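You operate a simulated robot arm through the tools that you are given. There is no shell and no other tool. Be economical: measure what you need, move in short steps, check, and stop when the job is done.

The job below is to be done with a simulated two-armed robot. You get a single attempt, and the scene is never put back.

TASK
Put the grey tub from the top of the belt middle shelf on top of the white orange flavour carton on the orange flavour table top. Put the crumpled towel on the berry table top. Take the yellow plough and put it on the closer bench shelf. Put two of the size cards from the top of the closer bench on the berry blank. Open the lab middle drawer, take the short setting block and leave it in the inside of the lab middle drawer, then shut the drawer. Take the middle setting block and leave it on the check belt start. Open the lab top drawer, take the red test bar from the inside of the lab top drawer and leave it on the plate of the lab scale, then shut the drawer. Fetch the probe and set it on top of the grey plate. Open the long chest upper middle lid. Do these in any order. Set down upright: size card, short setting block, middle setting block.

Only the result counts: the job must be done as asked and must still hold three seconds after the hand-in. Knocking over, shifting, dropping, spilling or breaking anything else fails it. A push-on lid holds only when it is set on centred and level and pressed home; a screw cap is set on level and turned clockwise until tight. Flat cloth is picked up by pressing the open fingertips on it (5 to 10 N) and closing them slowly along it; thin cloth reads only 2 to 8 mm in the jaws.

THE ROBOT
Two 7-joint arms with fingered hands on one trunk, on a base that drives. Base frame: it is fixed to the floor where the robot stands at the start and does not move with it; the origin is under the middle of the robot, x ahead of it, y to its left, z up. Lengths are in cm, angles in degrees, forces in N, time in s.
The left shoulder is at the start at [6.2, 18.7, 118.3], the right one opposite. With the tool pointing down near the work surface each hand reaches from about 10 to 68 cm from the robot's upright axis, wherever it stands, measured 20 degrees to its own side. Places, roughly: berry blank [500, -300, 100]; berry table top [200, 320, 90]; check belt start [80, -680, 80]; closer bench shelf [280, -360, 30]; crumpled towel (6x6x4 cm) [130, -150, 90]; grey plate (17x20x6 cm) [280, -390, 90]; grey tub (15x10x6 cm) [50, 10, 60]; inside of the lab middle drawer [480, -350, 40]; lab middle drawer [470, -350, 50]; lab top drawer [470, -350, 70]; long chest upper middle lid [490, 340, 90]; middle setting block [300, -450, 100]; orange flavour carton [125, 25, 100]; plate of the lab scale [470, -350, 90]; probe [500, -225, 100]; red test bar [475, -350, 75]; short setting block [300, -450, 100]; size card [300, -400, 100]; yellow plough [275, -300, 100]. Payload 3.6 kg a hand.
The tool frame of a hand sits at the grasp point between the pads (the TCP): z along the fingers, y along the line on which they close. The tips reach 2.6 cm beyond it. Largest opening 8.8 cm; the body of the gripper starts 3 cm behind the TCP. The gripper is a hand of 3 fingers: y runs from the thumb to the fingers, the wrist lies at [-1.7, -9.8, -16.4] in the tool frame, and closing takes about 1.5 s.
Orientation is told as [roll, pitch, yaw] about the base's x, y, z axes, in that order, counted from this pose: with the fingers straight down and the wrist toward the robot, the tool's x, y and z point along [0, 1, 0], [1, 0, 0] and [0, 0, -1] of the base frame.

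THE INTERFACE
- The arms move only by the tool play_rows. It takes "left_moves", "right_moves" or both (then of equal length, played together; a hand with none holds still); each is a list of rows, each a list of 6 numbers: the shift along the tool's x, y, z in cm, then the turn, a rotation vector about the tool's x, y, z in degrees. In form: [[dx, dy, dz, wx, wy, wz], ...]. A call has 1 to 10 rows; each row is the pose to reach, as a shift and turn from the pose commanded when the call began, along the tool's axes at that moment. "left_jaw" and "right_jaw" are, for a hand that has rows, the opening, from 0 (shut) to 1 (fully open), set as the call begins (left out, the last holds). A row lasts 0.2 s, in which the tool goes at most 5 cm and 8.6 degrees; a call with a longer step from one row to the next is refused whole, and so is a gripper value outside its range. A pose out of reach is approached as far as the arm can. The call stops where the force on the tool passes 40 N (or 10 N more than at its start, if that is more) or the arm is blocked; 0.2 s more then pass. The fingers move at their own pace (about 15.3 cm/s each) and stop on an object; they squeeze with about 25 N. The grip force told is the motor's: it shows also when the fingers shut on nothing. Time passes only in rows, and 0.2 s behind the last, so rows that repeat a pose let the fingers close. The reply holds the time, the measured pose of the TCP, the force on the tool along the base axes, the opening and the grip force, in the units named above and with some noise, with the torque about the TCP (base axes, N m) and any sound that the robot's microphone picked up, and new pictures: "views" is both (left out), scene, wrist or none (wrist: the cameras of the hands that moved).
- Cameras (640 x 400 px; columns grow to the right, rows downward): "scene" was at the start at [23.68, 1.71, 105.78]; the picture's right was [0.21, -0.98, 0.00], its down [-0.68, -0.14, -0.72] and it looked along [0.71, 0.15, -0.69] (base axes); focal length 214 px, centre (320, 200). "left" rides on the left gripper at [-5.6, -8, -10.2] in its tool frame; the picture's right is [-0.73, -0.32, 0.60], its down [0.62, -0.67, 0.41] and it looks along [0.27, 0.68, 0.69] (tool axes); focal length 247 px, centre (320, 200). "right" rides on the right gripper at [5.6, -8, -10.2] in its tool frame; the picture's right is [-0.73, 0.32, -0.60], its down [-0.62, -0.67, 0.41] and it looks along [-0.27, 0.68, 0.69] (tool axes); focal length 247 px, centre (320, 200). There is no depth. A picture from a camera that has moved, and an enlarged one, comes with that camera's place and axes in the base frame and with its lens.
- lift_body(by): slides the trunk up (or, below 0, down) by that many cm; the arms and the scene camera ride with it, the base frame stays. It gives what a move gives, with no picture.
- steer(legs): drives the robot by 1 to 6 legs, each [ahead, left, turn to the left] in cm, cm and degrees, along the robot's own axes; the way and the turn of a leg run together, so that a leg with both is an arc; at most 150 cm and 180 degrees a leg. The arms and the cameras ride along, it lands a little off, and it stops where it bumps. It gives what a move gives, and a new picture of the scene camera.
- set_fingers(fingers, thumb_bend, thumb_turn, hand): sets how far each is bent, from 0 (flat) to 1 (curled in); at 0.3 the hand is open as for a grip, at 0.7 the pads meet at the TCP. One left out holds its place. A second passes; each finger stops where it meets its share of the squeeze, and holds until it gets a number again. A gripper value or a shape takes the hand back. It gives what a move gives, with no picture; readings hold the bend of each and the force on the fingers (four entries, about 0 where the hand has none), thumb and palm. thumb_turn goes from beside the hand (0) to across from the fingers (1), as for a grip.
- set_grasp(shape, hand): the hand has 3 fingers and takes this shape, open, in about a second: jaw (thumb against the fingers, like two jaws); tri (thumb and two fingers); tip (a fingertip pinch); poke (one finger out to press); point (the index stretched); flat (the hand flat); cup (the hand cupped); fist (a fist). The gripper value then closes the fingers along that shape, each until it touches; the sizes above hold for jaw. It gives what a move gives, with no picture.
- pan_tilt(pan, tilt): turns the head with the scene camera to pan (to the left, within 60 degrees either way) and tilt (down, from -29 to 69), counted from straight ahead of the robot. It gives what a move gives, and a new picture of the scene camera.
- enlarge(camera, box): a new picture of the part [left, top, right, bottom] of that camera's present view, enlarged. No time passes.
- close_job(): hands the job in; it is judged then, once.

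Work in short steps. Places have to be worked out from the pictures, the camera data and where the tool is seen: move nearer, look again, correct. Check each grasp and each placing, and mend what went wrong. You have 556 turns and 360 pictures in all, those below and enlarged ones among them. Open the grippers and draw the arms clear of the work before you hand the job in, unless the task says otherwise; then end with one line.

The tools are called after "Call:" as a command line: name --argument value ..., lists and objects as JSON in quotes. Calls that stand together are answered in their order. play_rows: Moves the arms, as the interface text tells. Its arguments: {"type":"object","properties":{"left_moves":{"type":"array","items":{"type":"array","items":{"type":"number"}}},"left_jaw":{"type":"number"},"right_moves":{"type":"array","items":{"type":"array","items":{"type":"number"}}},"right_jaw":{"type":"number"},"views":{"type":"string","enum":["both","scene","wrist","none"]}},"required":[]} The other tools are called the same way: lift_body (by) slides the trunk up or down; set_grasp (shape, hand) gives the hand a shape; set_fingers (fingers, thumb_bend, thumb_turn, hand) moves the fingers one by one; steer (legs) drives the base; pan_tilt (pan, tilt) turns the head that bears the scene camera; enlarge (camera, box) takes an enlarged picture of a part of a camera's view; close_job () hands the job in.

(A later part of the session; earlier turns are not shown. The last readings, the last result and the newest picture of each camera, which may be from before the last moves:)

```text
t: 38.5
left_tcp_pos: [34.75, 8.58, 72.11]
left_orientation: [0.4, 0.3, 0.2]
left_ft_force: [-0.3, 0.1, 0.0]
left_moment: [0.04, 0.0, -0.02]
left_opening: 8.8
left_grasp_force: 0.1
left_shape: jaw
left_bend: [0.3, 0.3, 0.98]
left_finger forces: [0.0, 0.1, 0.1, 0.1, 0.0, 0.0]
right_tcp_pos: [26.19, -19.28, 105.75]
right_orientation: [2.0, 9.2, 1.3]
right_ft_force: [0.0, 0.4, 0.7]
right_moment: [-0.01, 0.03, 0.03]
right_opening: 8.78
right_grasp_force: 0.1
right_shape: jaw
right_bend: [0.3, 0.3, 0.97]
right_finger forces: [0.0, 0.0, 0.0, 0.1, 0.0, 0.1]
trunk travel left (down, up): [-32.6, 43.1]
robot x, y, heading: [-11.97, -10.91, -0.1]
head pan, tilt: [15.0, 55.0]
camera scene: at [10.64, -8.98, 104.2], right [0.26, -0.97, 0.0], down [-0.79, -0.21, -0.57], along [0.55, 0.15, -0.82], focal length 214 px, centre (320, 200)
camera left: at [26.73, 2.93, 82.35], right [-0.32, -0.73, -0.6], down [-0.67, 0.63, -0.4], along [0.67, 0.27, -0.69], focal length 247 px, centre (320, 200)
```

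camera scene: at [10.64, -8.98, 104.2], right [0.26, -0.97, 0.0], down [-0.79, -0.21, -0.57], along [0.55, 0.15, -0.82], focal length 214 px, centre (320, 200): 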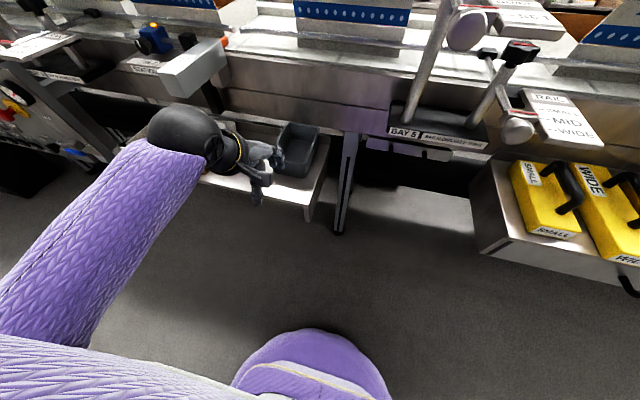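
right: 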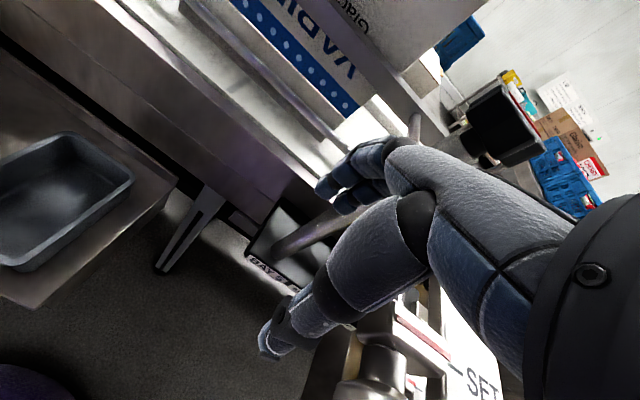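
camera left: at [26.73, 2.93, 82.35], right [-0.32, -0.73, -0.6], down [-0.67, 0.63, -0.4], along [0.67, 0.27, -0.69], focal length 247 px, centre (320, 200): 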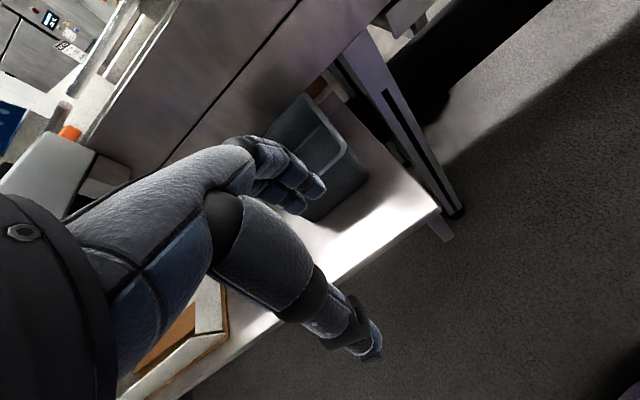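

I enlarge the scene picture of the tub to check whether it shifted.

Call:
enlarge --camera "scene" --box '[220, 100, 380, 200]'

Call:
enlarge --camera "left" --box '[240, 60, 440, 260]'

```text
4.00 times, centred on (300, 150) of scene
camera zoom: at [10.64, -8.98, 104.2], right [0.26, -0.97, 0.0], down [-0.79, -0.21, -0.57], along [0.55, 0.15, -0.82], focal length 858 px, centre (400, 400)
```

zoom: 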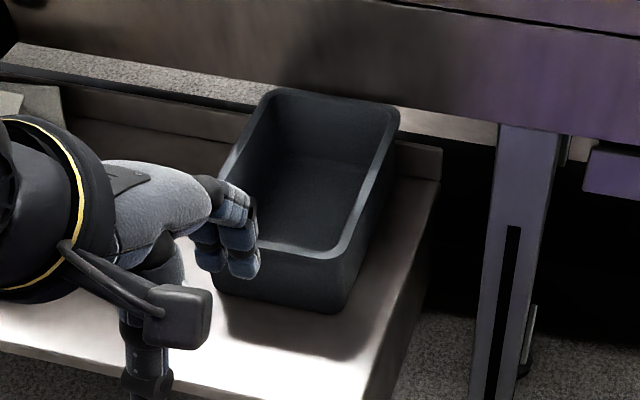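

```text
2.00 times, centred on (340, 160) of left
camera zoom: at [26.73, 2.93, 82.35], right [-0.32, -0.73, -0.6], down [-0.67, 0.63, -0.4], along [0.67, 0.27, -0.69], focal length 494 px, centre (280, 280)
```

zoom: 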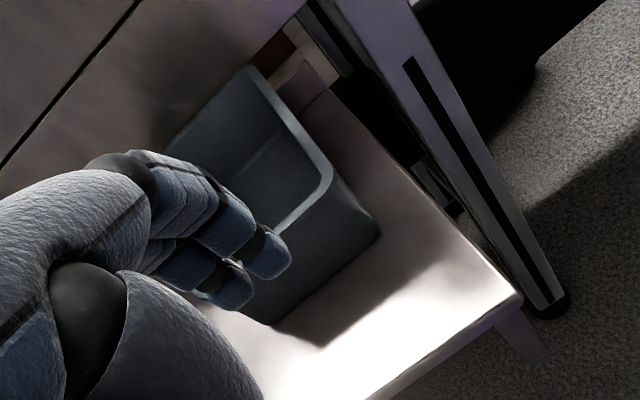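

The rim is indeed at z≈63; the open fingertips reach nearly 5 cm past the TCP. The tub slid to x 49–64, y 5–16. I go over its near wall at a safe height now.

Call:
play_rows --left_moves '[[0, 4, -1, 0, 0, 0], [0.5, 8, -1, 0, 0, -2], [1, 12, -1, 0, 0, -4], [1.4, 14.5, -1, 0, 0, -4]]'

```text
t: 39.5
left_tcp_pos: [49.24, 9.84, 72.67]
left_orientation: [0.5, 0.3, 4.2]
left_ft_force: [0.3, -0.6, 0.3]
left_moment: [-0.02, 0.01, -0.01]
left_opening: 8.77
left_grasp_force: 0.1
left_shape: jaw
left_bend: [0.3, 0.3, 0.98]
left_finger forces: [0.0, 0.0, 0.1, 0.1, 0.0, 0.1]
right_tcp_pos: [26.26, -19.2, 105.72]
right_orientation: [1.9, 9.2, 1.3]
right_ft_force: [0.3, -0.1, 0.5]
right_moment: [0.03, -0.01, 0.02]
right_opening: 8.76
right_grasp_force: 0.1
right_shape: jaw
right_bend: [0.3, 0.3, 0.97]
right_finger forces: [0.1, 0.1, 0.1, 0.1, 0.0, 0.1]
trunk travel left (down, up): [-32.6, 43.1]
robot x, y, heading: [-12.04, -10.37, -0.2]
head pan, tilt: [15.0, 55.0]
camera scene: at [10.63, -8.96, 104.2], right [0.26, -0.97, 0.0], down [-0.79, -0.21, -0.57], along [0.55, 0.15, -0.82], focal length 214 px, centre (320, 200)
camera left: at [41.62, 3.78, 82.96], right [-0.27, -0.75, -0.6], down [-0.71, 0.58, -0.4], along [0.65, 0.32, -0.69], focal length 247 px, centre (320, 200)
```

scene: 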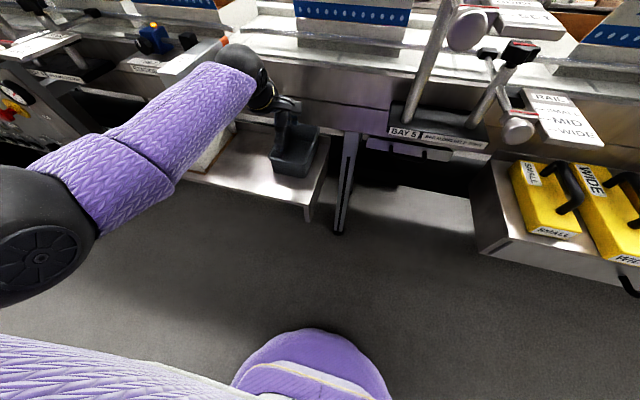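
left: 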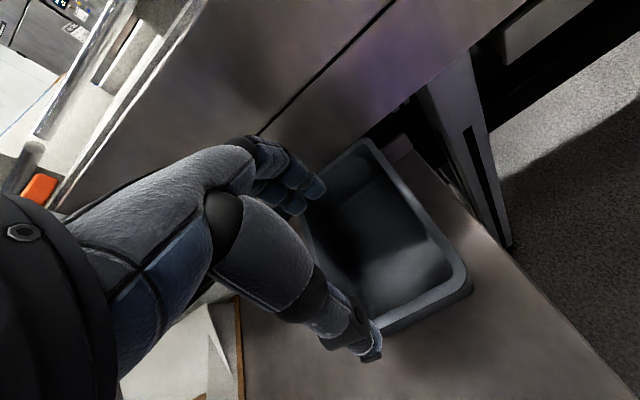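

The near rim now computes to x≈47, so I shift back 1.5 cm and descend to grip height.

Call:
play_rows --left_moves '[[0, -1.6, 0, 0, 0, 0], [0, -1.6, 4, 0, 0, 0], [0, -1.6, 7, 0, 0, 0], [0, -1.6, 9, 0, 0, 0]]'

```text
t: 40.5
left_tcp_pos: [47.63, 10.12, 63.78]
left_orientation: [0.4, 0.3, 4.1]
left_ft_force: [-0.3, -0.5, -0.1]
left_moment: [0.01, 0.05, 0.02]
left_opening: 8.77
left_grasp_force: 0.1
left_shape: jaw
left_bend: [0.3, 0.3, 0.98]
left_finger forces: [0.0, 0.0, 0.0, 0.0, 0.0, 0.0]
right_tcp_pos: [26.2, -19.2, 105.64]
right_orientation: [1.9, 9.2, 1.3]
right_ft_force: [-0.4, -0.4, 0.5]
right_moment: [0.01, 0.0, 0.0]
right_opening: 8.77
right_grasp_force: 0.2
right_shape: jaw
right_bend: [0.3, 0.3, 0.97]
right_finger forces: [0.1, 0.0, 0.0, 0.0, 0.0, 0.0]
trunk travel left (down, up): [-32.6, 43.1]
robot x, y, heading: [-11.96, -10.68, 0.1]
head pan, tilt: [15.0, 55.0]
camera scene: at [10.64, -8.97, 104.2], right [0.26, -0.97, 0.0], down [-0.79, -0.21, -0.57], along [0.55, 0.15, -0.82], focal length 214 px, centre (320, 200)
camera left: at [39.97, 3.85, 73.94], right [-0.27, -0.75, -0.6], down [-0.71, 0.58, -0.4], along [0.65, 0.32, -0.69], focal length 247 px, centre (320, 200)
```

scene: 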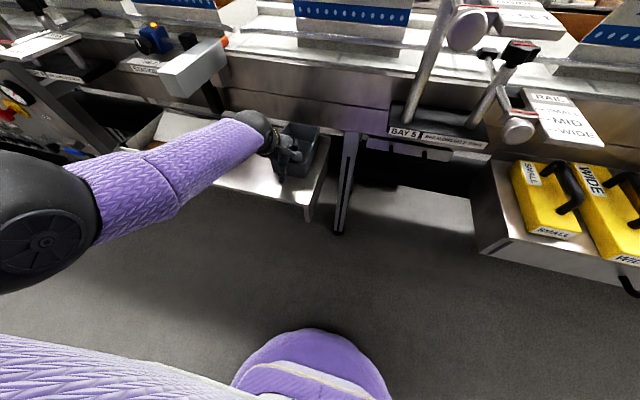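
left: 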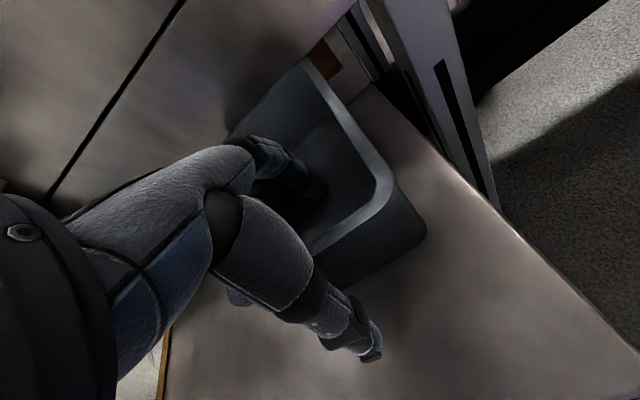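

Fingers are inside and the thumb outside the wall, no contact. I close the grip.

Call:
play_rows --left_moves '[[0, 0, 0, 0, 0, 0], [0, 0, 0, 0, 0, 0], [0, 0, 0, 0, 0, 0], [0, 0, 0, 0, 0, 0], [0, 0, 0, 0, 0, 0], [0, 0, 0, 0, 0, 0], [0, 0, 0, 0, 0, 0], [0, 0, 0, 0, 0, 0]]' --left_jaw 0 --views "wrist"

```text
t: 42.2
left_tcp_pos: [47.3, 10.09, 63.68]
left_orientation: [0.4, 0.6, 4.2]
left_ft_force: [-17.4, -1.2, -1.0]
left_moment: [-0.06, 0.31, -0.06]
left_opening: 0.65
left_grasp_force: 25.3
left_shape: jaw
left_bend: [0.7, 0.73, 1.0]
left_finger forces: [1.0, 7.6, 0.0, 0.0, 26.4, 0.0]
right_tcp_pos: [26.02, -19.31, 105.76]
right_orientation: [1.8, 9.2, 1.4]
right_ft_force: [0.5, 0.1, 0.1]
right_moment: [0.03, 0.0, 0.04]
right_opening: 8.81
right_grasp_force: 0.0
right_shape: jaw
right_bend: [0.3, 0.3, 0.97]
right_finger forces: [0.0, 0.0, 0.0, 0.0, 0.1, 0.0]
trunk travel left (down, up): [-32.6, 43.1]
robot x, y, heading: [-12.25, -10.95, -0.0]
head pan, tilt: [15.0, 55.0]
camera left: at [39.78, 3.84, 73.92], right [-0.27, -0.75, -0.6], down [-0.71, 0.58, -0.4], along [0.65, 0.32, -0.69], focal length 247 px, centre (320, 200)
```

left: 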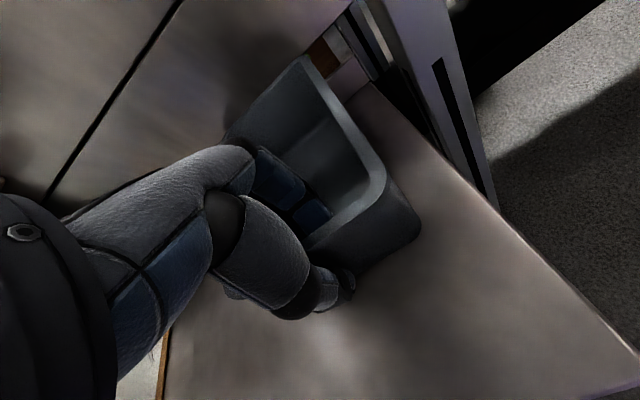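

The wall is gripped (0.65 cm). I drag the tub back out from under the belt, lifting slightly.

Call:
play_rows --left_moves '[[0, -0.7, 0, 0, 0, 0], [0, -0.7, 0, 0, 0, 0], [0, -0.7, -0.7, 0, 0, 0], [0, -3, -1.2, 0, 0, 0], [0, -6, -1.5, 0, 0, 0], [0, -9, -1.5, 0, 0, 0]]'

```text
t: 43.6
left_tcp_pos: [38.49, 9.41, 65.38]
left_orientation: [0.4, 0.3, 4.1]
left_ft_force: [0.4, 0.6, -0.6]
left_moment: [0.01, 0.06, 0.05]
left_opening: 0.47
left_grasp_force: 25.1
left_shape: jaw
left_bend: [0.7, 0.74, 1.0]
left_finger forces: [9.2, 9.8, 0.0, 0.0, 19.0, 0.0]
right_tcp_pos: [26.09, -19.21, 105.77]
right_orientation: [1.9, 9.2, 1.3]
right_ft_force: [-0.1, 0.0, 0.4]
right_moment: [0.03, 0.02, 0.0]
right_opening: 8.8
right_grasp_force: 0.0
right_shape: jaw
right_bend: [0.3, 0.3, 0.97]
right_finger forces: [0.0, 0.0, 0.0, 0.0, 0.0, 0.0]
trunk travel left (down, up): [-32.6, 43.1]
robot x, y, heading: [-11.6, -10.99, -0.1]
head pan, tilt: [15.0, 55.0]
camera scene: at [10.59, -8.97, 104.21], right [0.26, -0.97, 0.0], down [-0.79, -0.21, -0.57], along [0.55, 0.15, -0.82], focal length 214 px, centre (320, 200)
camera left: at [30.86, 3.19, 75.6], right [-0.27, -0.75, -0.6], down [-0.71, 0.58, -0.4], along [0.65, 0.32, -0.69], focal length 247 px, centre (320, 200)
```

scene: 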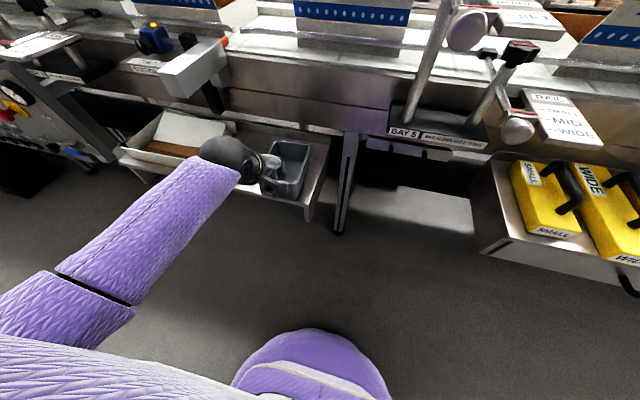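
left: 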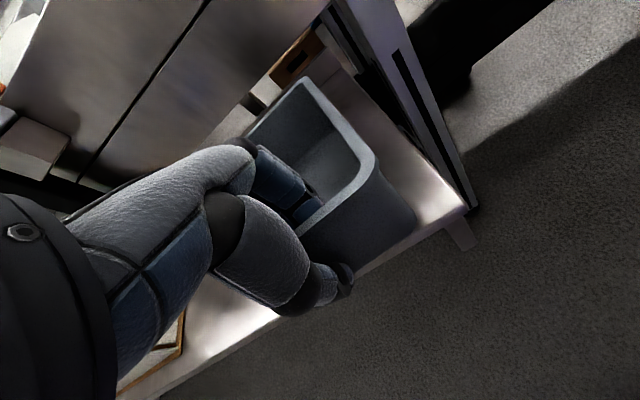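

The tub is held well, with little moment. I reverse the base to bring it off the shelf.

Call:
steer --legs '[[-18, 0, 0]]'

Call:
pan_tilt --pan -60 --tilt 25

```text
t: 45.2
left_tcp_pos: [20.0, 9.55, 65.42]
left_orientation: [0.5, 0.4, 4.4]
left_ft_force: [-1.2, 0.3, -0.7]
left_moment: [0.02, 0.06, 0.03]
left_opening: 0.48
left_grasp_force: 24.8
left_shape: jaw
left_bend: [0.7, 0.75, 1.0]
left_finger forces: [9.4, 9.5, 0.0, 0.1, 19.0, 0.0]
right_tcp_pos: [7.62, -19.25, 105.8]
right_orientation: [1.9, 9.1, 1.5]
right_ft_force: [-1.1, -0.2, -0.2]
right_moment: [0.03, -0.01, -0.01]
right_opening: 8.8
right_grasp_force: 0.1
right_shape: jaw
right_bend: [0.3, 0.3, 0.97]
right_finger forces: [0.1, 0.0, 0.1, 0.0, 0.1, 0.1]
trunk travel left (down, up): [-32.6, 43.1]
robot x, y, heading: [-30.26, -11.02, 0.3]
head pan, tilt: [15.0, 55.0]
camera scene: at [-7.9, -8.94, 104.23], right [0.26, -0.96, 0.0], down [-0.79, -0.21, -0.57], along [0.55, 0.15, -0.82], focal length 214 px, centre (320, 200)
```

scene: 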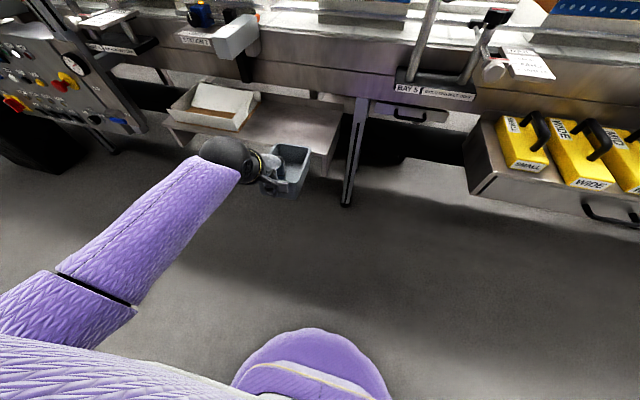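

```text
t: 46.6
left_tcp_pos: [20.06, 9.44, 65.2]
left_orientation: [0.5, 0.4, 4.4]
left_ft_force: [0.1, 0.3, -1.7]
left_moment: [0.02, 0.04, 0.03]
left_opening: 0.48
left_grasp_force: 24.6
left_shape: jaw
left_bend: [0.7, 0.75, 1.0]
left_finger forces: [9.5, 9.6, 0.0, 0.0, 19.0, 0.1]
right_tcp_pos: [7.85, -19.25, 105.62]
right_orientation: [1.9, 9.3, 1.5]
right_ft_force: [0.2, -0.3, -0.4]
right_moment: [0.01, 0.01, 0.02]
right_opening: 8.79
right_grasp_force: 0.1
right_shape: jaw
right_bend: [0.3, 0.3, 0.97]
right_finger forces: [0.1, 0.0, 0.0, 0.0, 0.0, 0.0]
trunk travel left (down, up): [-32.6, 43.1]
robot x, y, heading: [-30.27, -11.19, 0.2]
head pan, tilt: [-60.0, 25.0]
camera scene: at [-10.11, -18.79, 108.6], right [-0.86, -0.5, 0.0], down [-0.21, 0.37, -0.91], along [0.46, -0.78, -0.42], focal length 214 px, centre (320, 200)
```

scene: 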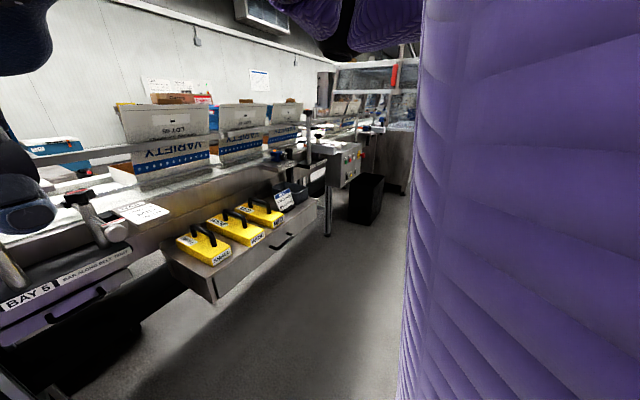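

I raise the trunk for an overview, and turn right to face along the aisle.

Call:
lift_body --by 25

Call:
steer --legs '[[0, 0, -60]]'

Call:
pan_tilt --pan -30 --tilt 20

```text
t: 49.2
left_tcp_pos: [20.02, 9.57, 90.19]
left_orientation: [0.5, 0.3, 4.2]
left_ft_force: [-0.6, 1.4, -0.8]
left_moment: [0.01, 0.05, -0.02]
left_opening: 0.48
left_grasp_force: 24.7
left_shape: jaw
left_bend: [0.7, 0.75, 1.0]
left_finger forces: [9.5, 9.7, 0.0, 0.0, 18.9, 0.0]
right_tcp_pos: [7.82, -19.23, 130.72]
right_orientation: [1.8, 9.2, 1.5]
right_ft_force: [0.0, 0.1, 0.5]
right_moment: [0.01, 0.01, 0.04]
right_opening: 8.79
right_grasp_force: 0.0
right_shape: jaw
right_bend: [0.3, 0.3, 0.97]
right_finger forces: [0.0, 0.0, 0.1, 0.0, 0.1, 0.0]
trunk travel left (down, up): [-57.6, 18.1]
robot x, y, heading: [-30.74, -10.79, 0.4]
head pan, tilt: [-60.0, 25.0]
```

```text
t: 52.3
left_tcp_pos: [12.57, -44.4, 90.25]
left_orientation: [0.5, 0.3, -55.6]
left_ft_force: [0.6, -0.4, -1.4]
left_moment: [0.02, -0.01, -0.02]
left_opening: 0.47
left_grasp_force: 25.2
left_shape: jaw
left_bend: [0.7, 0.75, 1.0]
left_finger forces: [9.4, 9.6, 0.0, 0.0, 18.7, 0.0]
right_tcp_pos: [-18.45, -47.98, 130.59]
right_orientation: [1.8, 9.2, -58.3]
right_ft_force: [-0.5, 0.8, 0.1]
right_moment: [0.01, -0.01, -0.01]
right_opening: 8.76
right_grasp_force: 0.1
right_shape: jaw
right_bend: [0.3, 0.3, 0.97]
right_finger forces: [0.1, 0.1, 0.0, 0.0, 0.0, 0.0]
trunk travel left (down, up): [-57.6, 18.1]
robot x, y, heading: [-30.81, -11.06, -59.5]
head pan, tilt: [-60.0, 25.0]
camera scene: at [-28.02, -30.34, 134.83], right [-0.87, 0.5, 0.0], down [0.21, 0.37, -0.91], along [-0.45, -0.79, -0.42], focal length 214 px, centre (320, 200)
```

scene: 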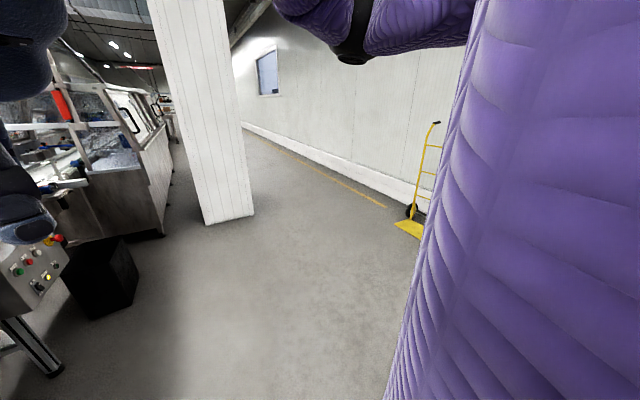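

```text
t: 53.2
left_tcp_pos: [12.57, -44.3, 90.31]
left_orientation: [0.5, 0.4, -55.6]
left_ft_force: [-0.9, -0.4, -1.9]
left_moment: [0.06, 0.03, 0.0]
left_opening: 0.47
left_grasp_force: 25.5
left_shape: jaw
left_bend: [0.7, 0.75, 1.0]
left_finger forces: [9.3, 9.5, 0.0, 0.1, 18.7, 0.1]
right_tcp_pos: [-18.47, -48.2, 130.75]
right_orientation: [1.8, 9.2, -58.4]
right_ft_force: [0.0, 0.4, 0.0]
right_moment: [0.0, 0.0, 0.01]
right_opening: 8.81
right_grasp_force: 0.0
right_shape: jaw
right_bend: [0.3, 0.3, 0.97]
right_finger forces: [0.0, 0.1, 0.0, 0.0, 0.0, 0.0]
trunk travel left (down, up): [-57.6, 18.1]
robot x, y, heading: [-30.16, -10.81, -59.7]
head pan, tilt: [-30.0, 20.0]
camera scene: at [-23.41, -31.65, 135.64], right [-1.0, 0.0, 0.0], down [0.0, 0.34, -0.94], along [0.0, -0.94, -0.34], focal length 214 px, centre (320, 200)
```

scene: 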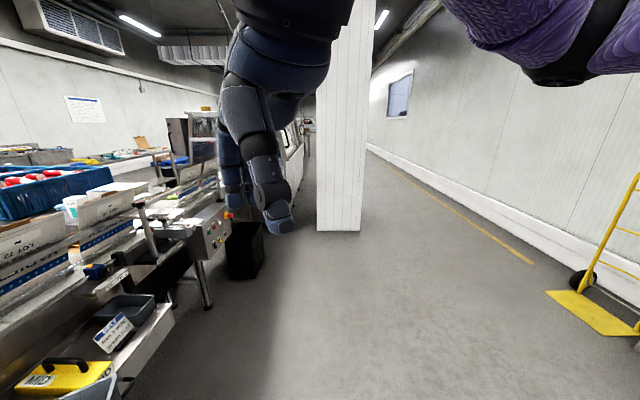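

There's a wide passage to the right of the white pillar. I drive around that way, along the line, to find the crossing.

Call:
steer --legs '[[0, 0, -30], [110, -90, 0], [150, 0, 0]]'

Call:
pan_tilt --pan 30 --tilt 15

```text
t: 68.7
left_tcp_pos: [-101.71, -319.45, 90.2]
left_orientation: [0.5, 0.5, -87.0]
left_ft_force: [0.3, -0.4, -0.9]
left_moment: [0.09, 0.0, 0.03]
left_opening: 0.44
left_grasp_force: 25.3
left_shape: jaw
left_bend: [0.7, 0.75, 1.0]
left_finger forces: [9.4, 9.5, 0.1, 0.0, 18.7, 0.0]
right_tcp_pos: [-130.14, -306.63, 130.65]
right_orientation: [1.9, 9.2, -89.8]
right_ft_force: [-0.1, 0.2, -0.1]
right_moment: [0.01, 0.04, 0.02]
right_opening: 8.78
right_grasp_force: 0.0
right_shape: jaw
right_bend: [0.3, 0.3, 0.97]
right_finger forces: [0.0, 0.0, 0.1, 0.0, 0.0, 0.1]
trunk travel left (down, up): [-57.6, 18.1]
robot x, y, heading: [-120.89, -268.5, -91.1]
head pan, tilt: [-30.0, 20.0]
camera scene: at [-125.74, -289.84, 135.63], right [-0.86, 0.52, 0.0], down [0.18, 0.29, -0.94], along [-0.49, -0.8, -0.34], focal length 214 px, centre (320, 200)
```

scene: 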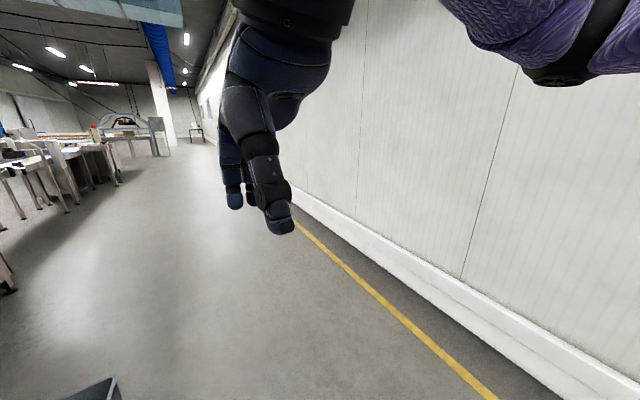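

```text
t: 70.0
left_tcp_pos: [-101.7, -319.47, 90.25]
left_orientation: [0.5, 0.5, -86.9]
left_ft_force: [-0.3, -0.3, -0.9]
left_moment: [0.03, -0.03, -0.04]
left_opening: 0.47
left_grasp_force: 24.9
left_shape: jaw
left_bend: [0.7, 0.75, 1.0]
left_finger forces: [9.4, 9.5, 0.0, 0.0, 18.6, 0.0]
right_tcp_pos: [-130.15, -306.56, 130.73]
right_orientation: [2.0, 9.3, -89.8]
right_ft_force: [-0.3, -0.3, 0.2]
right_moment: [0.02, 0.01, 0.01]
right_opening: 8.77
right_grasp_force: 0.0
right_shape: jaw
right_bend: [0.3, 0.3, 0.97]
right_finger forces: [0.1, 0.1, 0.0, 0.0, 0.1, 0.1]
trunk travel left (down, up): [-57.6, 18.1]
robot x, y, heading: [-120.79, -268.37, -91.4]
head pan, tilt: [30.0, 15.0]
camera scene: at [-116.43, -290.02, 136.45], right [-0.88, -0.48, 0.0], down [-0.12, 0.23, -0.97], along [0.47, -0.85, -0.26], focal length 214 px, centre (320, 200)
```

scene: 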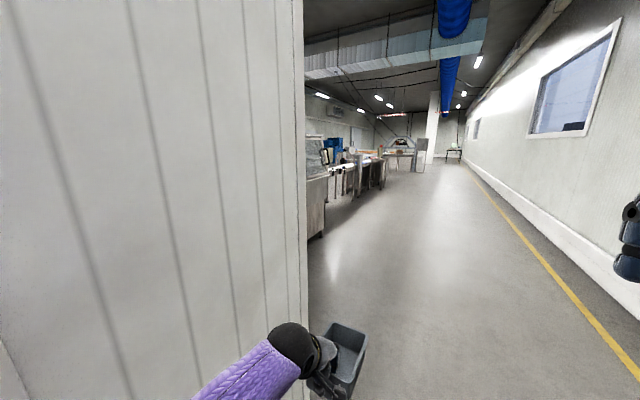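

I continue past the pillar and look toward the belt side again.

Call:
steer --legs '[[150, 0, 0]]'

Call:
pan_tilt --pan 50 --tilt 12

```text
t: 77.3
left_tcp_pos: [-102.78, -467.43, 90.37]
left_orientation: [0.6, 0.5, -86.2]
left_ft_force: [-0.7, 0.1, -0.4]
left_moment: [0.07, 0.03, 0.01]
left_opening: 0.48
left_grasp_force: 24.4
left_shape: jaw
left_bend: [0.7, 0.75, 1.0]
left_finger forces: [9.4, 9.5, 0.1, 0.0, 18.7, 0.0]
right_tcp_pos: [-131.44, -454.95, 130.78]
right_orientation: [1.9, 9.2, -89.0]
right_ft_force: [0.1, -0.9, -0.1]
right_moment: [0.0, 0.0, 0.0]
right_opening: 8.77
right_grasp_force: 0.1
right_shape: jaw
right_bend: [0.3, 0.3, 0.97]
right_finger forces: [0.0, 0.1, 0.1, 0.1, 0.0, 0.1]
trunk travel left (down, up): [-57.6, 18.1]
robot x, y, heading: [-122.62, -416.88, -90.2]
head pan, tilt: [30.0, 15.0]
camera scene: at [-117.95, -438.2, 136.45], right [-0.87, -0.5, 0.0], down [-0.13, 0.23, -0.97], along [0.48, -0.84, -0.26], focal length 214 px, centre (320, 200)
```

scene: 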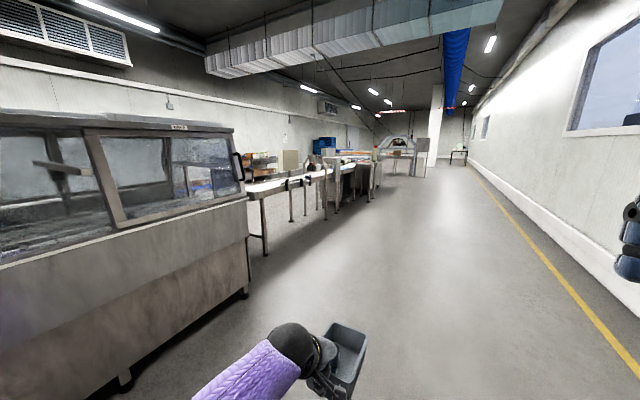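

```text
t: 78.2
left_tcp_pos: [-102.8, -467.31, 90.33]
left_orientation: [0.5, 0.5, -86.2]
left_ft_force: [-1.0, -0.2, -0.5]
left_moment: [0.05, -0.03, 0.02]
left_opening: 0.46
left_grasp_force: 25.1
left_shape: jaw
left_bend: [0.7, 0.75, 1.0]
left_finger forces: [9.4, 9.5, 0.0, 0.0, 18.7, 0.0]
right_tcp_pos: [-131.47, -454.89, 130.73]
right_orientation: [1.9, 9.2, -89.0]
right_ft_force: [0.0, -0.1, 0.9]
right_moment: [0.02, 0.02, -0.03]
right_opening: 8.79
right_grasp_force: 0.1
right_shape: jaw
right_bend: [0.3, 0.3, 0.97]
right_finger forces: [0.0, 0.0, 0.0, 0.0, 0.0, 0.0]
trunk travel left (down, up): [-57.6, 18.1]
robot x, y, heading: [-122.6, -416.86, -90.5]
head pan, tilt: [50.0, 12.0]
camera scene: at [-115.47, -436.09, 136.94], right [-0.65, -0.76, 0.0], down [-0.16, 0.13, -0.98], along [0.75, -0.63, -0.21], focal length 214 px, centre (320, 200)
```

scene: 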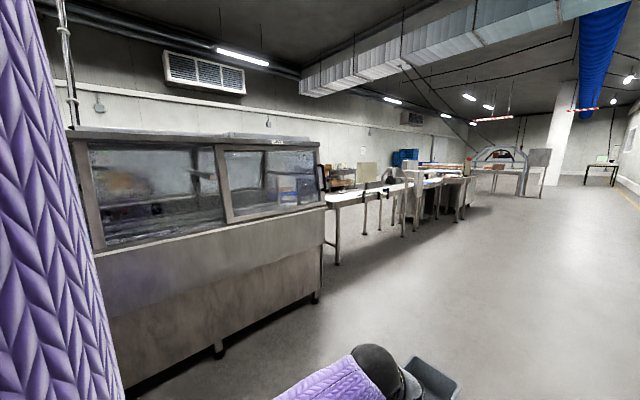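

There may be a gap between the big machine's end (y≈-550) and the check belt start (y≈-615). I drive level with it and look.

Call:
steer --legs '[[150, 0, 0], [15, 0, 90]]'

Call:
pan_tilt --pan 0 --tilt 25

```text
t: 89.3
left_tcp_pos: [-63.76, -558.35, 90.28]
left_orientation: [0.6, 0.4, 2.0]
left_ft_force: [-1.1, 0.0, -0.7]
left_moment: [0.01, 0.05, -0.01]
left_opening: 0.47
left_grasp_force: 25.5
left_shape: jaw
left_bend: [0.7, 0.75, 1.0]
left_finger forces: [9.3, 9.3, 0.0, 0.1, 18.4, 0.0]
right_tcp_pos: [-76.99, -586.47, 130.75]
right_orientation: [1.9, 9.2, -1.0]
right_ft_force: [0.0, -0.8, -0.2]
right_moment: [-0.01, 0.0, -0.01]
right_opening: 8.79
right_grasp_force: 0.0
right_shape: jaw
right_bend: [0.3, 0.3, 0.97]
right_finger forces: [0.0, 0.0, 0.1, 0.0, 0.1, 0.0]
trunk travel left (down, up): [-57.6, 18.1]
robot x, y, heading: [-114.89, -576.47, -2.3]
head pan, tilt: [50.0, 12.0]
camera scene: at [-95.12, -570.25, 136.94], right [0.74, -0.67, 0.0], down [-0.14, -0.15, -0.98], along [0.66, 0.72, -0.21], focal length 214 px, centre (320, 200)
```

scene: 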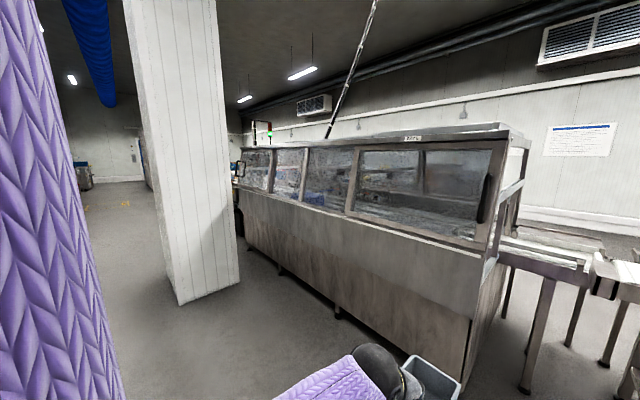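

```text
t: 90.5
left_tcp_pos: [-63.64, -558.39, 90.27]
left_orientation: [0.5, 0.5, 1.9]
left_ft_force: [-0.2, 0.2, -0.6]
left_moment: [0.03, 0.03, 0.0]
left_opening: 0.43
left_grasp_force: 25.2
left_shape: jaw
left_bend: [0.7, 0.75, 1.0]
left_finger forces: [9.4, 9.2, 0.0, 0.0, 18.4, 0.0]
right_tcp_pos: [-77.14, -586.43, 130.76]
right_orientation: [1.8, 9.1, -1.0]
right_ft_force: [-0.2, 0.1, -0.4]
right_moment: [0.0, -0.01, -0.01]
right_opening: 8.78
right_grasp_force: 0.1
right_shape: jaw
right_bend: [0.3, 0.3, 0.97]
right_finger forces: [0.0, 0.0, 0.0, 0.1, 0.0, 0.0]
trunk travel left (down, up): [-57.6, 18.1]
robot x, y, heading: [-115.32, -576.69, -2.5]
head pan, tilt: [0.0, 25.0]
camera scene: at [-92.18, -577.51, 134.83], right [-0.04, -1.0, 0.0], down [-0.42, 0.02, -0.91], along [0.91, -0.03, -0.42], focal length 214 px, centre (320, 200)
```

scene: 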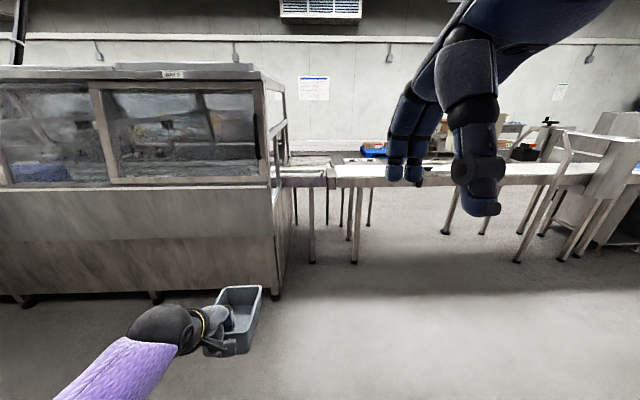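

The gap is filled with a short conveyor. I look further along to the right for the end of the line.

Call:
lift_body --by 17

Call:
steer --legs '[[0, 0, -50]]'

Call:
enlarge --camera "scene" --box '[160, 50, 480, 250]'

```text
t: 92.5
left_tcp_pos: [-63.57, -558.37, 107.28]
left_orientation: [0.5, 0.5, 1.9]
left_ft_force: [0.3, 0.8, -1.2]
left_moment: [-0.01, 0.06, 0.0]
left_opening: 0.44
left_grasp_force: 25.1
left_shape: jaw
left_bend: [0.7, 0.75, 1.0]
left_finger forces: [9.4, 9.3, 0.1, 0.1, 18.6, 0.0]
right_tcp_pos: [-77.11, -586.61, 147.65]
right_orientation: [1.9, 9.3, -1.0]
right_ft_force: [-0.1, 0.4, -0.1]
right_moment: [0.06, 0.03, 0.03]
right_opening: 8.77
right_grasp_force: 0.1
right_shape: jaw
right_bend: [0.3, 0.3, 0.97]
right_finger forces: [0.0, 0.0, 0.1, 0.1, 0.0, 0.0]
trunk travel left (down, up): [-74.6, 1.1]
robot x, y, heading: [-115.09, -576.61, -2.0]
head pan, tilt: [0.0, 25.0]
```

```text
t: 95.1
left_tcp_pos: [-67.91, -603.96, 107.23]
left_orientation: [0.5, 0.5, -47.7]
left_ft_force: [0.3, 0.1, 0.2]
left_moment: [0.05, 0.05, -0.01]
left_opening: 0.46
left_grasp_force: 25.5
left_shape: jaw
left_bend: [0.7, 0.75, 1.0]
left_finger forces: [9.4, 9.2, 0.0, 0.0, 18.3, 0.0]
right_tcp_pos: [-98.07, -611.87, 147.7]
right_orientation: [1.9, 9.1, -50.7]
right_ft_force: [0.4, 0.1, -0.3]
right_moment: [-0.06, 0.0, -0.01]
right_opening: 8.8
right_grasp_force: 0.1
right_shape: jaw
right_bend: [0.3, 0.3, 0.97]
right_finger forces: [0.0, 0.0, 0.0, 0.0, 0.0, 0.0]
trunk travel left (down, up): [-74.6, 1.1]
robot x, y, heading: [-114.7, -576.54, -51.9]
head pan, tilt: [0.0, 25.0]
camera scene: at [-100.91, -594.2, 151.93], right [-0.79, -0.62, 0.0], down [-0.26, 0.33, -0.91], along [0.56, -0.71, -0.42], focal length 214 px, centre (320, 200)
```

scene: 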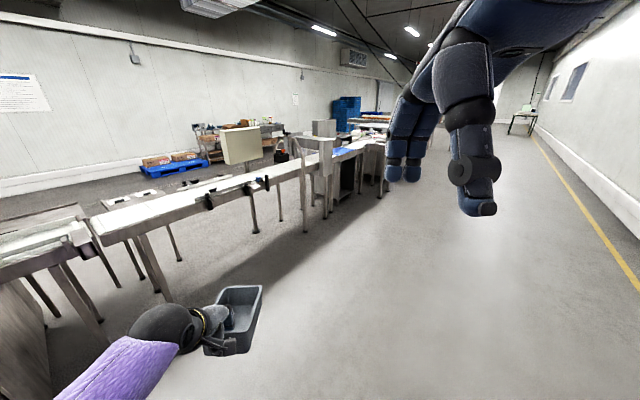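

```text
2.00 times, centred on (320, 150) of scene
camera zoom: at [-100.91, -594.2, 151.93], right [-0.79, -0.62, 0.0], down [-0.26, 0.33, -0.91], along [0.56, -0.71, -0.42], focal length 429 px, centre (320, 300)
```

zoom: 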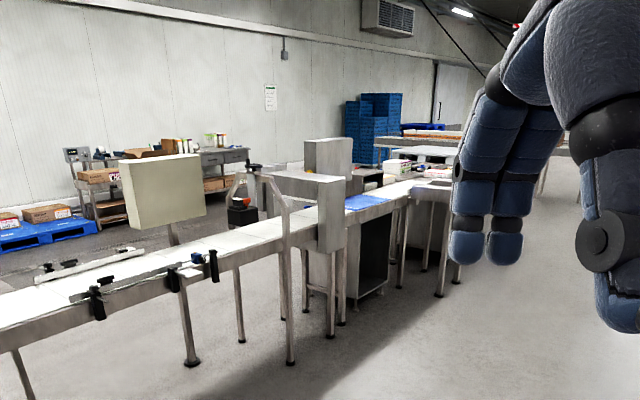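

The check belt seems to end near y≈-930. I drive there and look.

Call:
steer --legs '[[0, 0, -38], [150, 0, 0], [140, 0, 0], [0, 0, 60]]'

Call:
pan_tilt --pan 25 --tilt 22

```text
t: 113.5
left_tcp_pos: [-58.53, -869.16, 107.29]
left_orientation: [0.4, 0.5, -23.6]
left_ft_force: [-0.1, 0.3, 0.0]
left_moment: [0.04, 0.04, -0.02]
left_opening: 0.44
left_grasp_force: 25.3
left_shape: jaw
left_bend: [0.7, 0.76, 1.0]
left_finger forces: [9.2, 9.0, 0.1, 0.1, 18.1, 0.1]
right_tcp_pos: [-82.88, -888.74, 147.7]
right_orientation: [1.9, 9.2, -26.5]
right_ft_force: [0.2, -0.3, -0.1]
right_moment: [-0.01, 0.0, 0.01]
right_opening: 8.76
right_grasp_force: 0.2
right_shape: jaw
right_bend: [0.3, 0.3, 0.97]
right_finger forces: [0.0, 0.0, 0.0, 0.0, 0.0, 0.0]
trunk travel left (down, up): [-74.6, 1.1]
robot x, y, heading: [-112.68, -863.49, -28.0]
head pan, tilt: [0.0, 25.0]
camera scene: at [-92.8, -873.94, 151.93], right [-0.47, -0.88, 0.0], down [-0.37, 0.2, -0.91], along [0.8, -0.42, -0.42], focal length 214 px, centre (320, 200)
```

scene: 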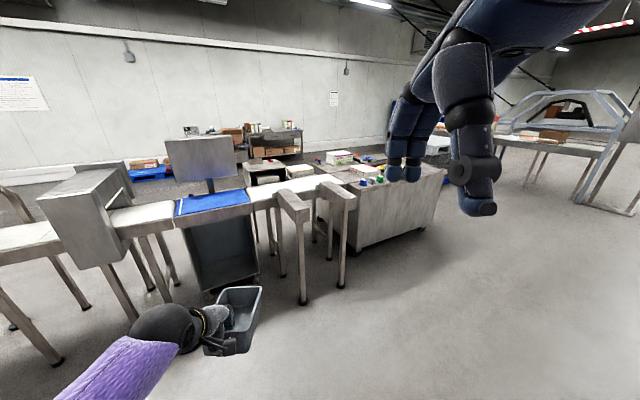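

```text
t: 114.4
left_tcp_pos: [-58.77, -869.2, 107.35]
left_orientation: [0.5, 0.5, -23.7]
left_ft_force: [0.9, -0.5, -1.0]
left_moment: [0.02, 0.07, -0.01]
left_opening: 0.44
left_grasp_force: 24.5
left_shape: jaw
left_bend: [0.7, 0.76, 1.0]
left_finger forces: [9.3, 9.1, 0.0, 0.0, 18.1, 0.0]
right_tcp_pos: [-82.93, -888.89, 147.75]
right_orientation: [1.8, 9.3, -26.6]
right_ft_force: [-0.1, -0.4, 0.2]
right_moment: [0.01, -0.01, -0.01]
right_opening: 8.78
right_grasp_force: 0.1
right_shape: jaw
right_bend: [0.3, 0.3, 0.97]
right_finger forces: [0.1, 0.1, 0.1, 0.0, 0.0, 0.1]
trunk travel left (down, up): [-74.6, 1.1]
robot x, y, heading: [-113.08, -863.55, -27.7]
head pan, tilt: [25.0, 22.0]
camera scene: at [-91.68, -870.11, 152.42], right [-0.05, -1.0, 0.0], down [-0.37, 0.02, -0.93], along [0.93, -0.05, -0.37], focal length 214 px, centre (320, 200)
```

scene: 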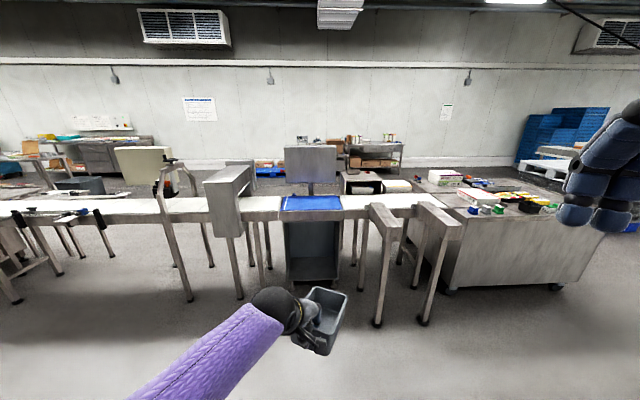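

The belt line ends with a packing table (to y≈-1150), then an open gap. I drive to y≈-1265 and face across.

Call:
steer --legs '[[0, 0, -62], [150, 0, 0], [150, 0, 0], [95, 0, 0], [0, 0, 90]]'

Call:
pan_tilt --pan 0 --tilt 25

```text
t: 139.9
left_tcp_pos: [-50.66, -1236.74, 107.29]
left_orientation: [0.5, 0.6, 5.6]
left_ft_force: [0.8, -0.1, -0.7]
left_moment: [0.03, 0.03, 0.01]
left_opening: 0.43
left_grasp_force: 25.2
left_shape: jaw
left_bend: [0.7, 0.76, 1.0]
left_finger forces: [9.1, 8.7, 0.1, 0.0, 17.7, 0.0]
right_tcp_pos: [-62.39, -1265.8, 147.74]
right_orientation: [2.0, 9.2, 2.8]
right_ft_force: [-0.6, -0.5, -0.2]
right_moment: [0.02, 0.03, -0.03]
right_opening: 8.8
right_grasp_force: 0.1
right_shape: jaw
right_bend: [0.3, 0.3, 0.97]
right_finger forces: [0.0, 0.0, 0.1, 0.0, 0.0, 0.0]
trunk travel left (down, up): [-74.6, 1.1]
robot x, y, heading: [-100.72, -1258.43, 1.5]
head pan, tilt: [25.0, 22.0]
camera scene: at [-79.01, -1253.91, 152.42], right [0.45, -0.89, 0.0], down [-0.34, -0.17, -0.93], along [0.83, 0.41, -0.37], focal length 214 px, centre (320, 200)
```

scene: 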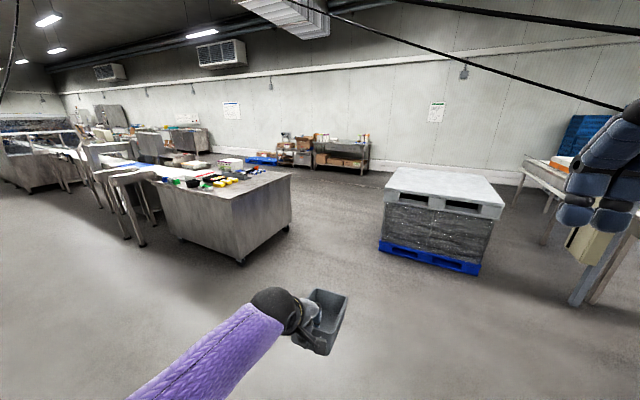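

```text
t: 140.8
left_tcp_pos: [-50.68, -1236.9, 107.15]
left_orientation: [0.5, 0.5, 5.5]
left_ft_force: [-0.1, 0.3, -0.7]
left_moment: [0.06, 0.05, 0.02]
left_opening: 0.44
left_grasp_force: 24.9
left_shape: jaw
left_bend: [0.7, 0.76, 1.0]
left_finger forces: [9.2, 8.7, 0.0, 0.1, 17.7, 0.0]
right_tcp_pos: [-62.3, -1265.77, 147.65]
right_orientation: [1.9, 9.2, 2.8]
right_ft_force: [-0.3, 0.1, 0.4]
right_moment: [0.04, 0.0, 0.01]
right_opening: 8.78
right_grasp_force: 0.1
right_shape: jaw
right_bend: [0.3, 0.3, 0.97]
right_finger forces: [0.1, 0.1, 0.0, 0.0, 0.0, 0.1]
trunk travel left (down, up): [-74.6, 1.1]
robot x, y, heading: [-101.16, -1258.77, 1.6]
head pan, tilt: [0.0, 25.0]
camera scene: at [-78.11, -1257.8, 151.94], right [0.03, -1.0, 0.0], down [-0.42, -0.01, -0.91], along [0.91, 0.02, -0.42], focal length 214 px, centre (320, 200)
```

scene: 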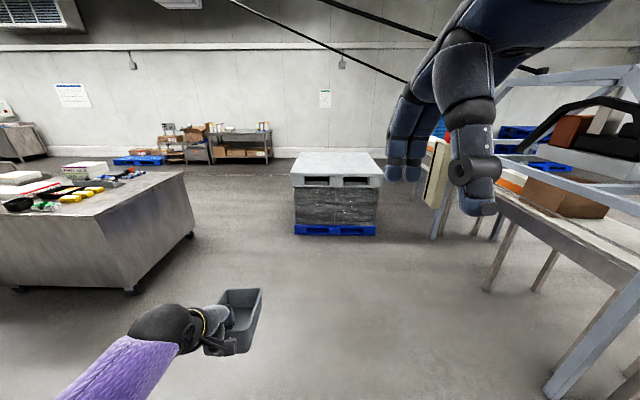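

The packing table's near edge is at y≈-1090 and a pallet stack sits at y<-1220, x>157. I drive between them.

Call:
steer --legs '[[120, 80, 0], [130, 12, 0], [85, 0, 0], [0, 0, 88]]'

Call:
pan_tilt --pan -20 --tilt 22

```text
t: 161.9
left_tcp_pos: [211.33, -1105.4, 107.22]
left_orientation: [0.5, 0.5, 92.8]
left_ft_force: [-0.4, 0.4, -1.6]
left_moment: [-0.04, 0.02, 0.02]
left_opening: 0.43
left_grasp_force: 24.9
left_shape: jaw
left_bend: [0.7, 0.76, 1.0]
left_finger forces: [9.0, 8.7, 0.1, 0.0, 17.4, 0.0]
right_tcp_pos: [239.76, -1118.35, 147.74]
right_orientation: [1.9, 9.2, 90.0]
right_ft_force: [-0.1, 0.2, 0.1]
right_moment: [0.03, 0.02, -0.03]
right_opening: 8.75
right_grasp_force: 0.0
right_shape: jaw
right_bend: [0.3, 0.3, 0.97]
right_finger forces: [0.0, 0.1, 0.0, 0.0, 0.1, 0.0]
trunk travel left (down, up): [-74.6, 1.1]
robot x, y, heading: [230.67, -1156.5, 89.0]
head pan, tilt: [0.0, 25.0]
camera scene: at [231.18, -1134.07, 151.93], right [1.0, -0.02, 0.0], down [-0.01, -0.42, -0.91], along [0.02, 0.91, -0.42], focal length 214 px, centre (320, 200)
```

scene: 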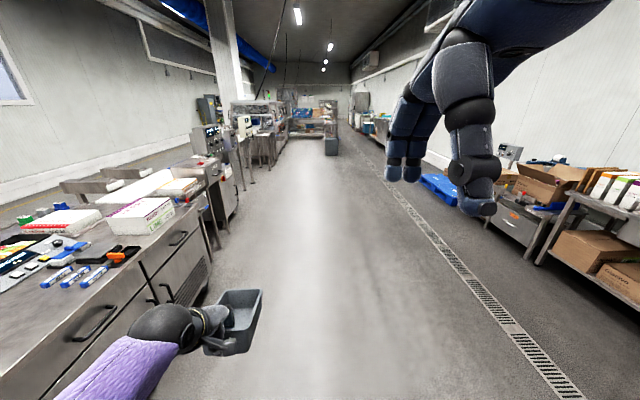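

```text
t: 162.7
left_tcp_pos: [211.26, -1105.36, 107.24]
left_orientation: [0.5, 0.5, 92.9]
left_ft_force: [0.9, 0.3, -0.9]
left_moment: [-0.07, 0.01, -0.02]
left_opening: 0.44
left_grasp_force: 25.1
left_shape: jaw
left_bend: [0.7, 0.76, 1.0]
left_finger forces: [9.2, 8.7, 0.1, 0.1, 17.5, 0.0]
right_tcp_pos: [239.69, -1118.33, 147.73]
right_orientation: [1.9, 9.2, 89.9]
right_ft_force: [0.4, 0.8, 0.4]
right_moment: [0.0, -0.02, 0.04]
right_opening: 8.76
right_grasp_force: 0.1
right_shape: jaw
right_bend: [0.3, 0.3, 0.97]
right_finger forces: [0.0, 0.0, 0.0, 0.0, 0.1, 0.0]
trunk travel left (down, up): [-74.6, 1.1]
robot x, y, heading: [230.49, -1156.34, 88.8]
head pan, tilt: [-20.0, 22.0]
camera scene: at [234.32, -1134.62, 152.42], right [0.93, -0.36, 0.0], down [-0.14, -0.35, -0.93], along [0.34, 0.86, -0.37], focal length 214 px, centre (320, 200)
```

scene: 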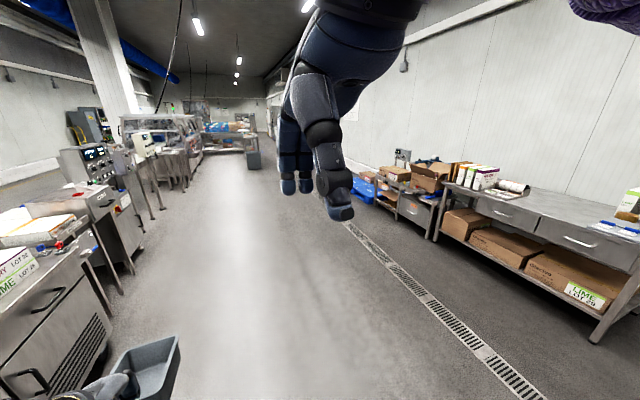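

A clear aisle leads along +y. I drive up it with the tub still firmly held.

Call:
steer --legs '[[150, 0, 0], [150, 0, 0], [150, 0, 0], [100, 0, 0]]'

Call:
pan_tilt --pan 0 --tilt 22

```text
t: 188.8
left_tcp_pos: [229.13, -559.66, 107.35]
left_orientation: [0.6, 0.5, 90.5]
left_ft_force: [0.3, -0.5, -0.5]
left_moment: [-0.04, 0.0, 0.01]
left_opening: 0.45
left_grasp_force: 24.8
left_shape: jaw
left_bend: [0.7, 0.76, 1.0]
left_finger forces: [9.2, 8.8, 0.0, 0.1, 17.8, 0.0]
right_tcp_pos: [256.94, -573.64, 147.79]
right_orientation: [1.9, 9.3, 87.8]
right_ft_force: [-0.4, 0.6, -0.8]
right_moment: [-0.01, 0.01, 0.0]
right_opening: 8.76
right_grasp_force: 0.0
right_shape: jaw
right_bend: [0.3, 0.3, 0.97]
right_finger forces: [0.1, 0.0, 0.1, 0.0, 0.0, 0.1]
trunk travel left (down, up): [-74.6, 1.1]
robot x, y, heading: [246.1, -611.45, 86.5]
head pan, tilt: [-20.0, 22.0]
camera scene: at [250.95, -589.75, 152.42], right [0.92, -0.4, 0.0], down [-0.15, -0.34, -0.93], along [0.37, 0.85, -0.37], focal length 214 px, centre (320, 200)
```

scene: 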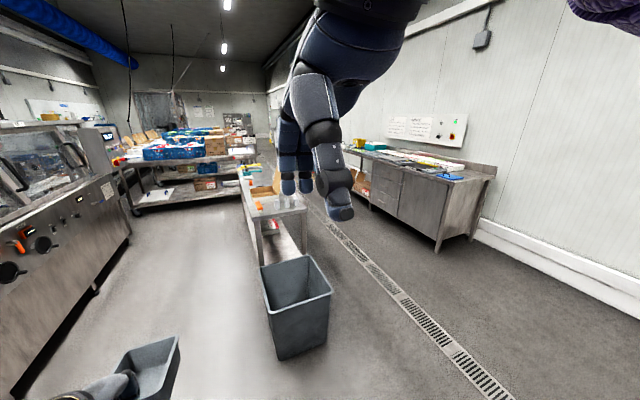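

```text
t: 189.6
left_tcp_pos: [229.12, -559.68, 107.24]
left_orientation: [0.5, 0.4, 90.6]
left_ft_force: [-0.4, 0.8, -1.7]
left_moment: [-0.05, 0.02, 0.02]
left_opening: 0.41
left_grasp_force: 25.2
left_shape: jaw
left_bend: [0.7, 0.76, 1.0]
left_finger forces: [9.2, 8.6, 0.1, 0.0, 17.7, 0.0]
right_tcp_pos: [256.91, -573.67, 147.76]
right_orientation: [2.0, 9.1, 87.7]
right_ft_force: [-0.2, -0.8, -0.4]
right_moment: [-0.02, -0.02, 0.0]
right_opening: 8.78
right_grasp_force: 0.2
right_shape: jaw
right_bend: [0.3, 0.3, 0.97]
right_finger forces: [0.0, 0.0, 0.0, 0.0, 0.0, 0.0]
trunk travel left (down, up): [-74.6, 1.1]
robot x, y, heading: [246.13, -610.77, 86.5]
head pan, tilt: [0.0, 22.0]
camera scene: at [247.83, -588.98, 152.42], right [1.0, -0.06, 0.0], down [-0.02, -0.37, -0.93], along [0.06, 0.93, -0.37], focal length 214 px, centre (320, 200)
```

scene: 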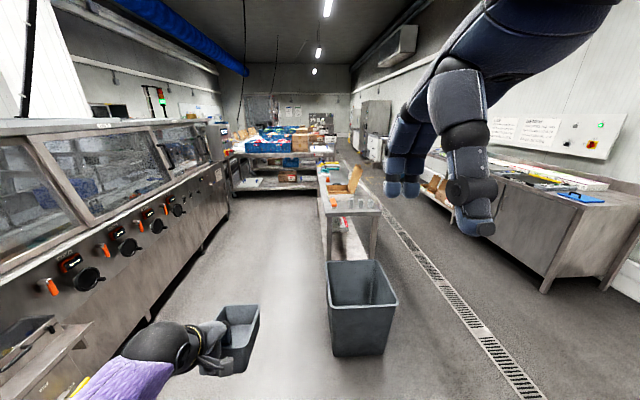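

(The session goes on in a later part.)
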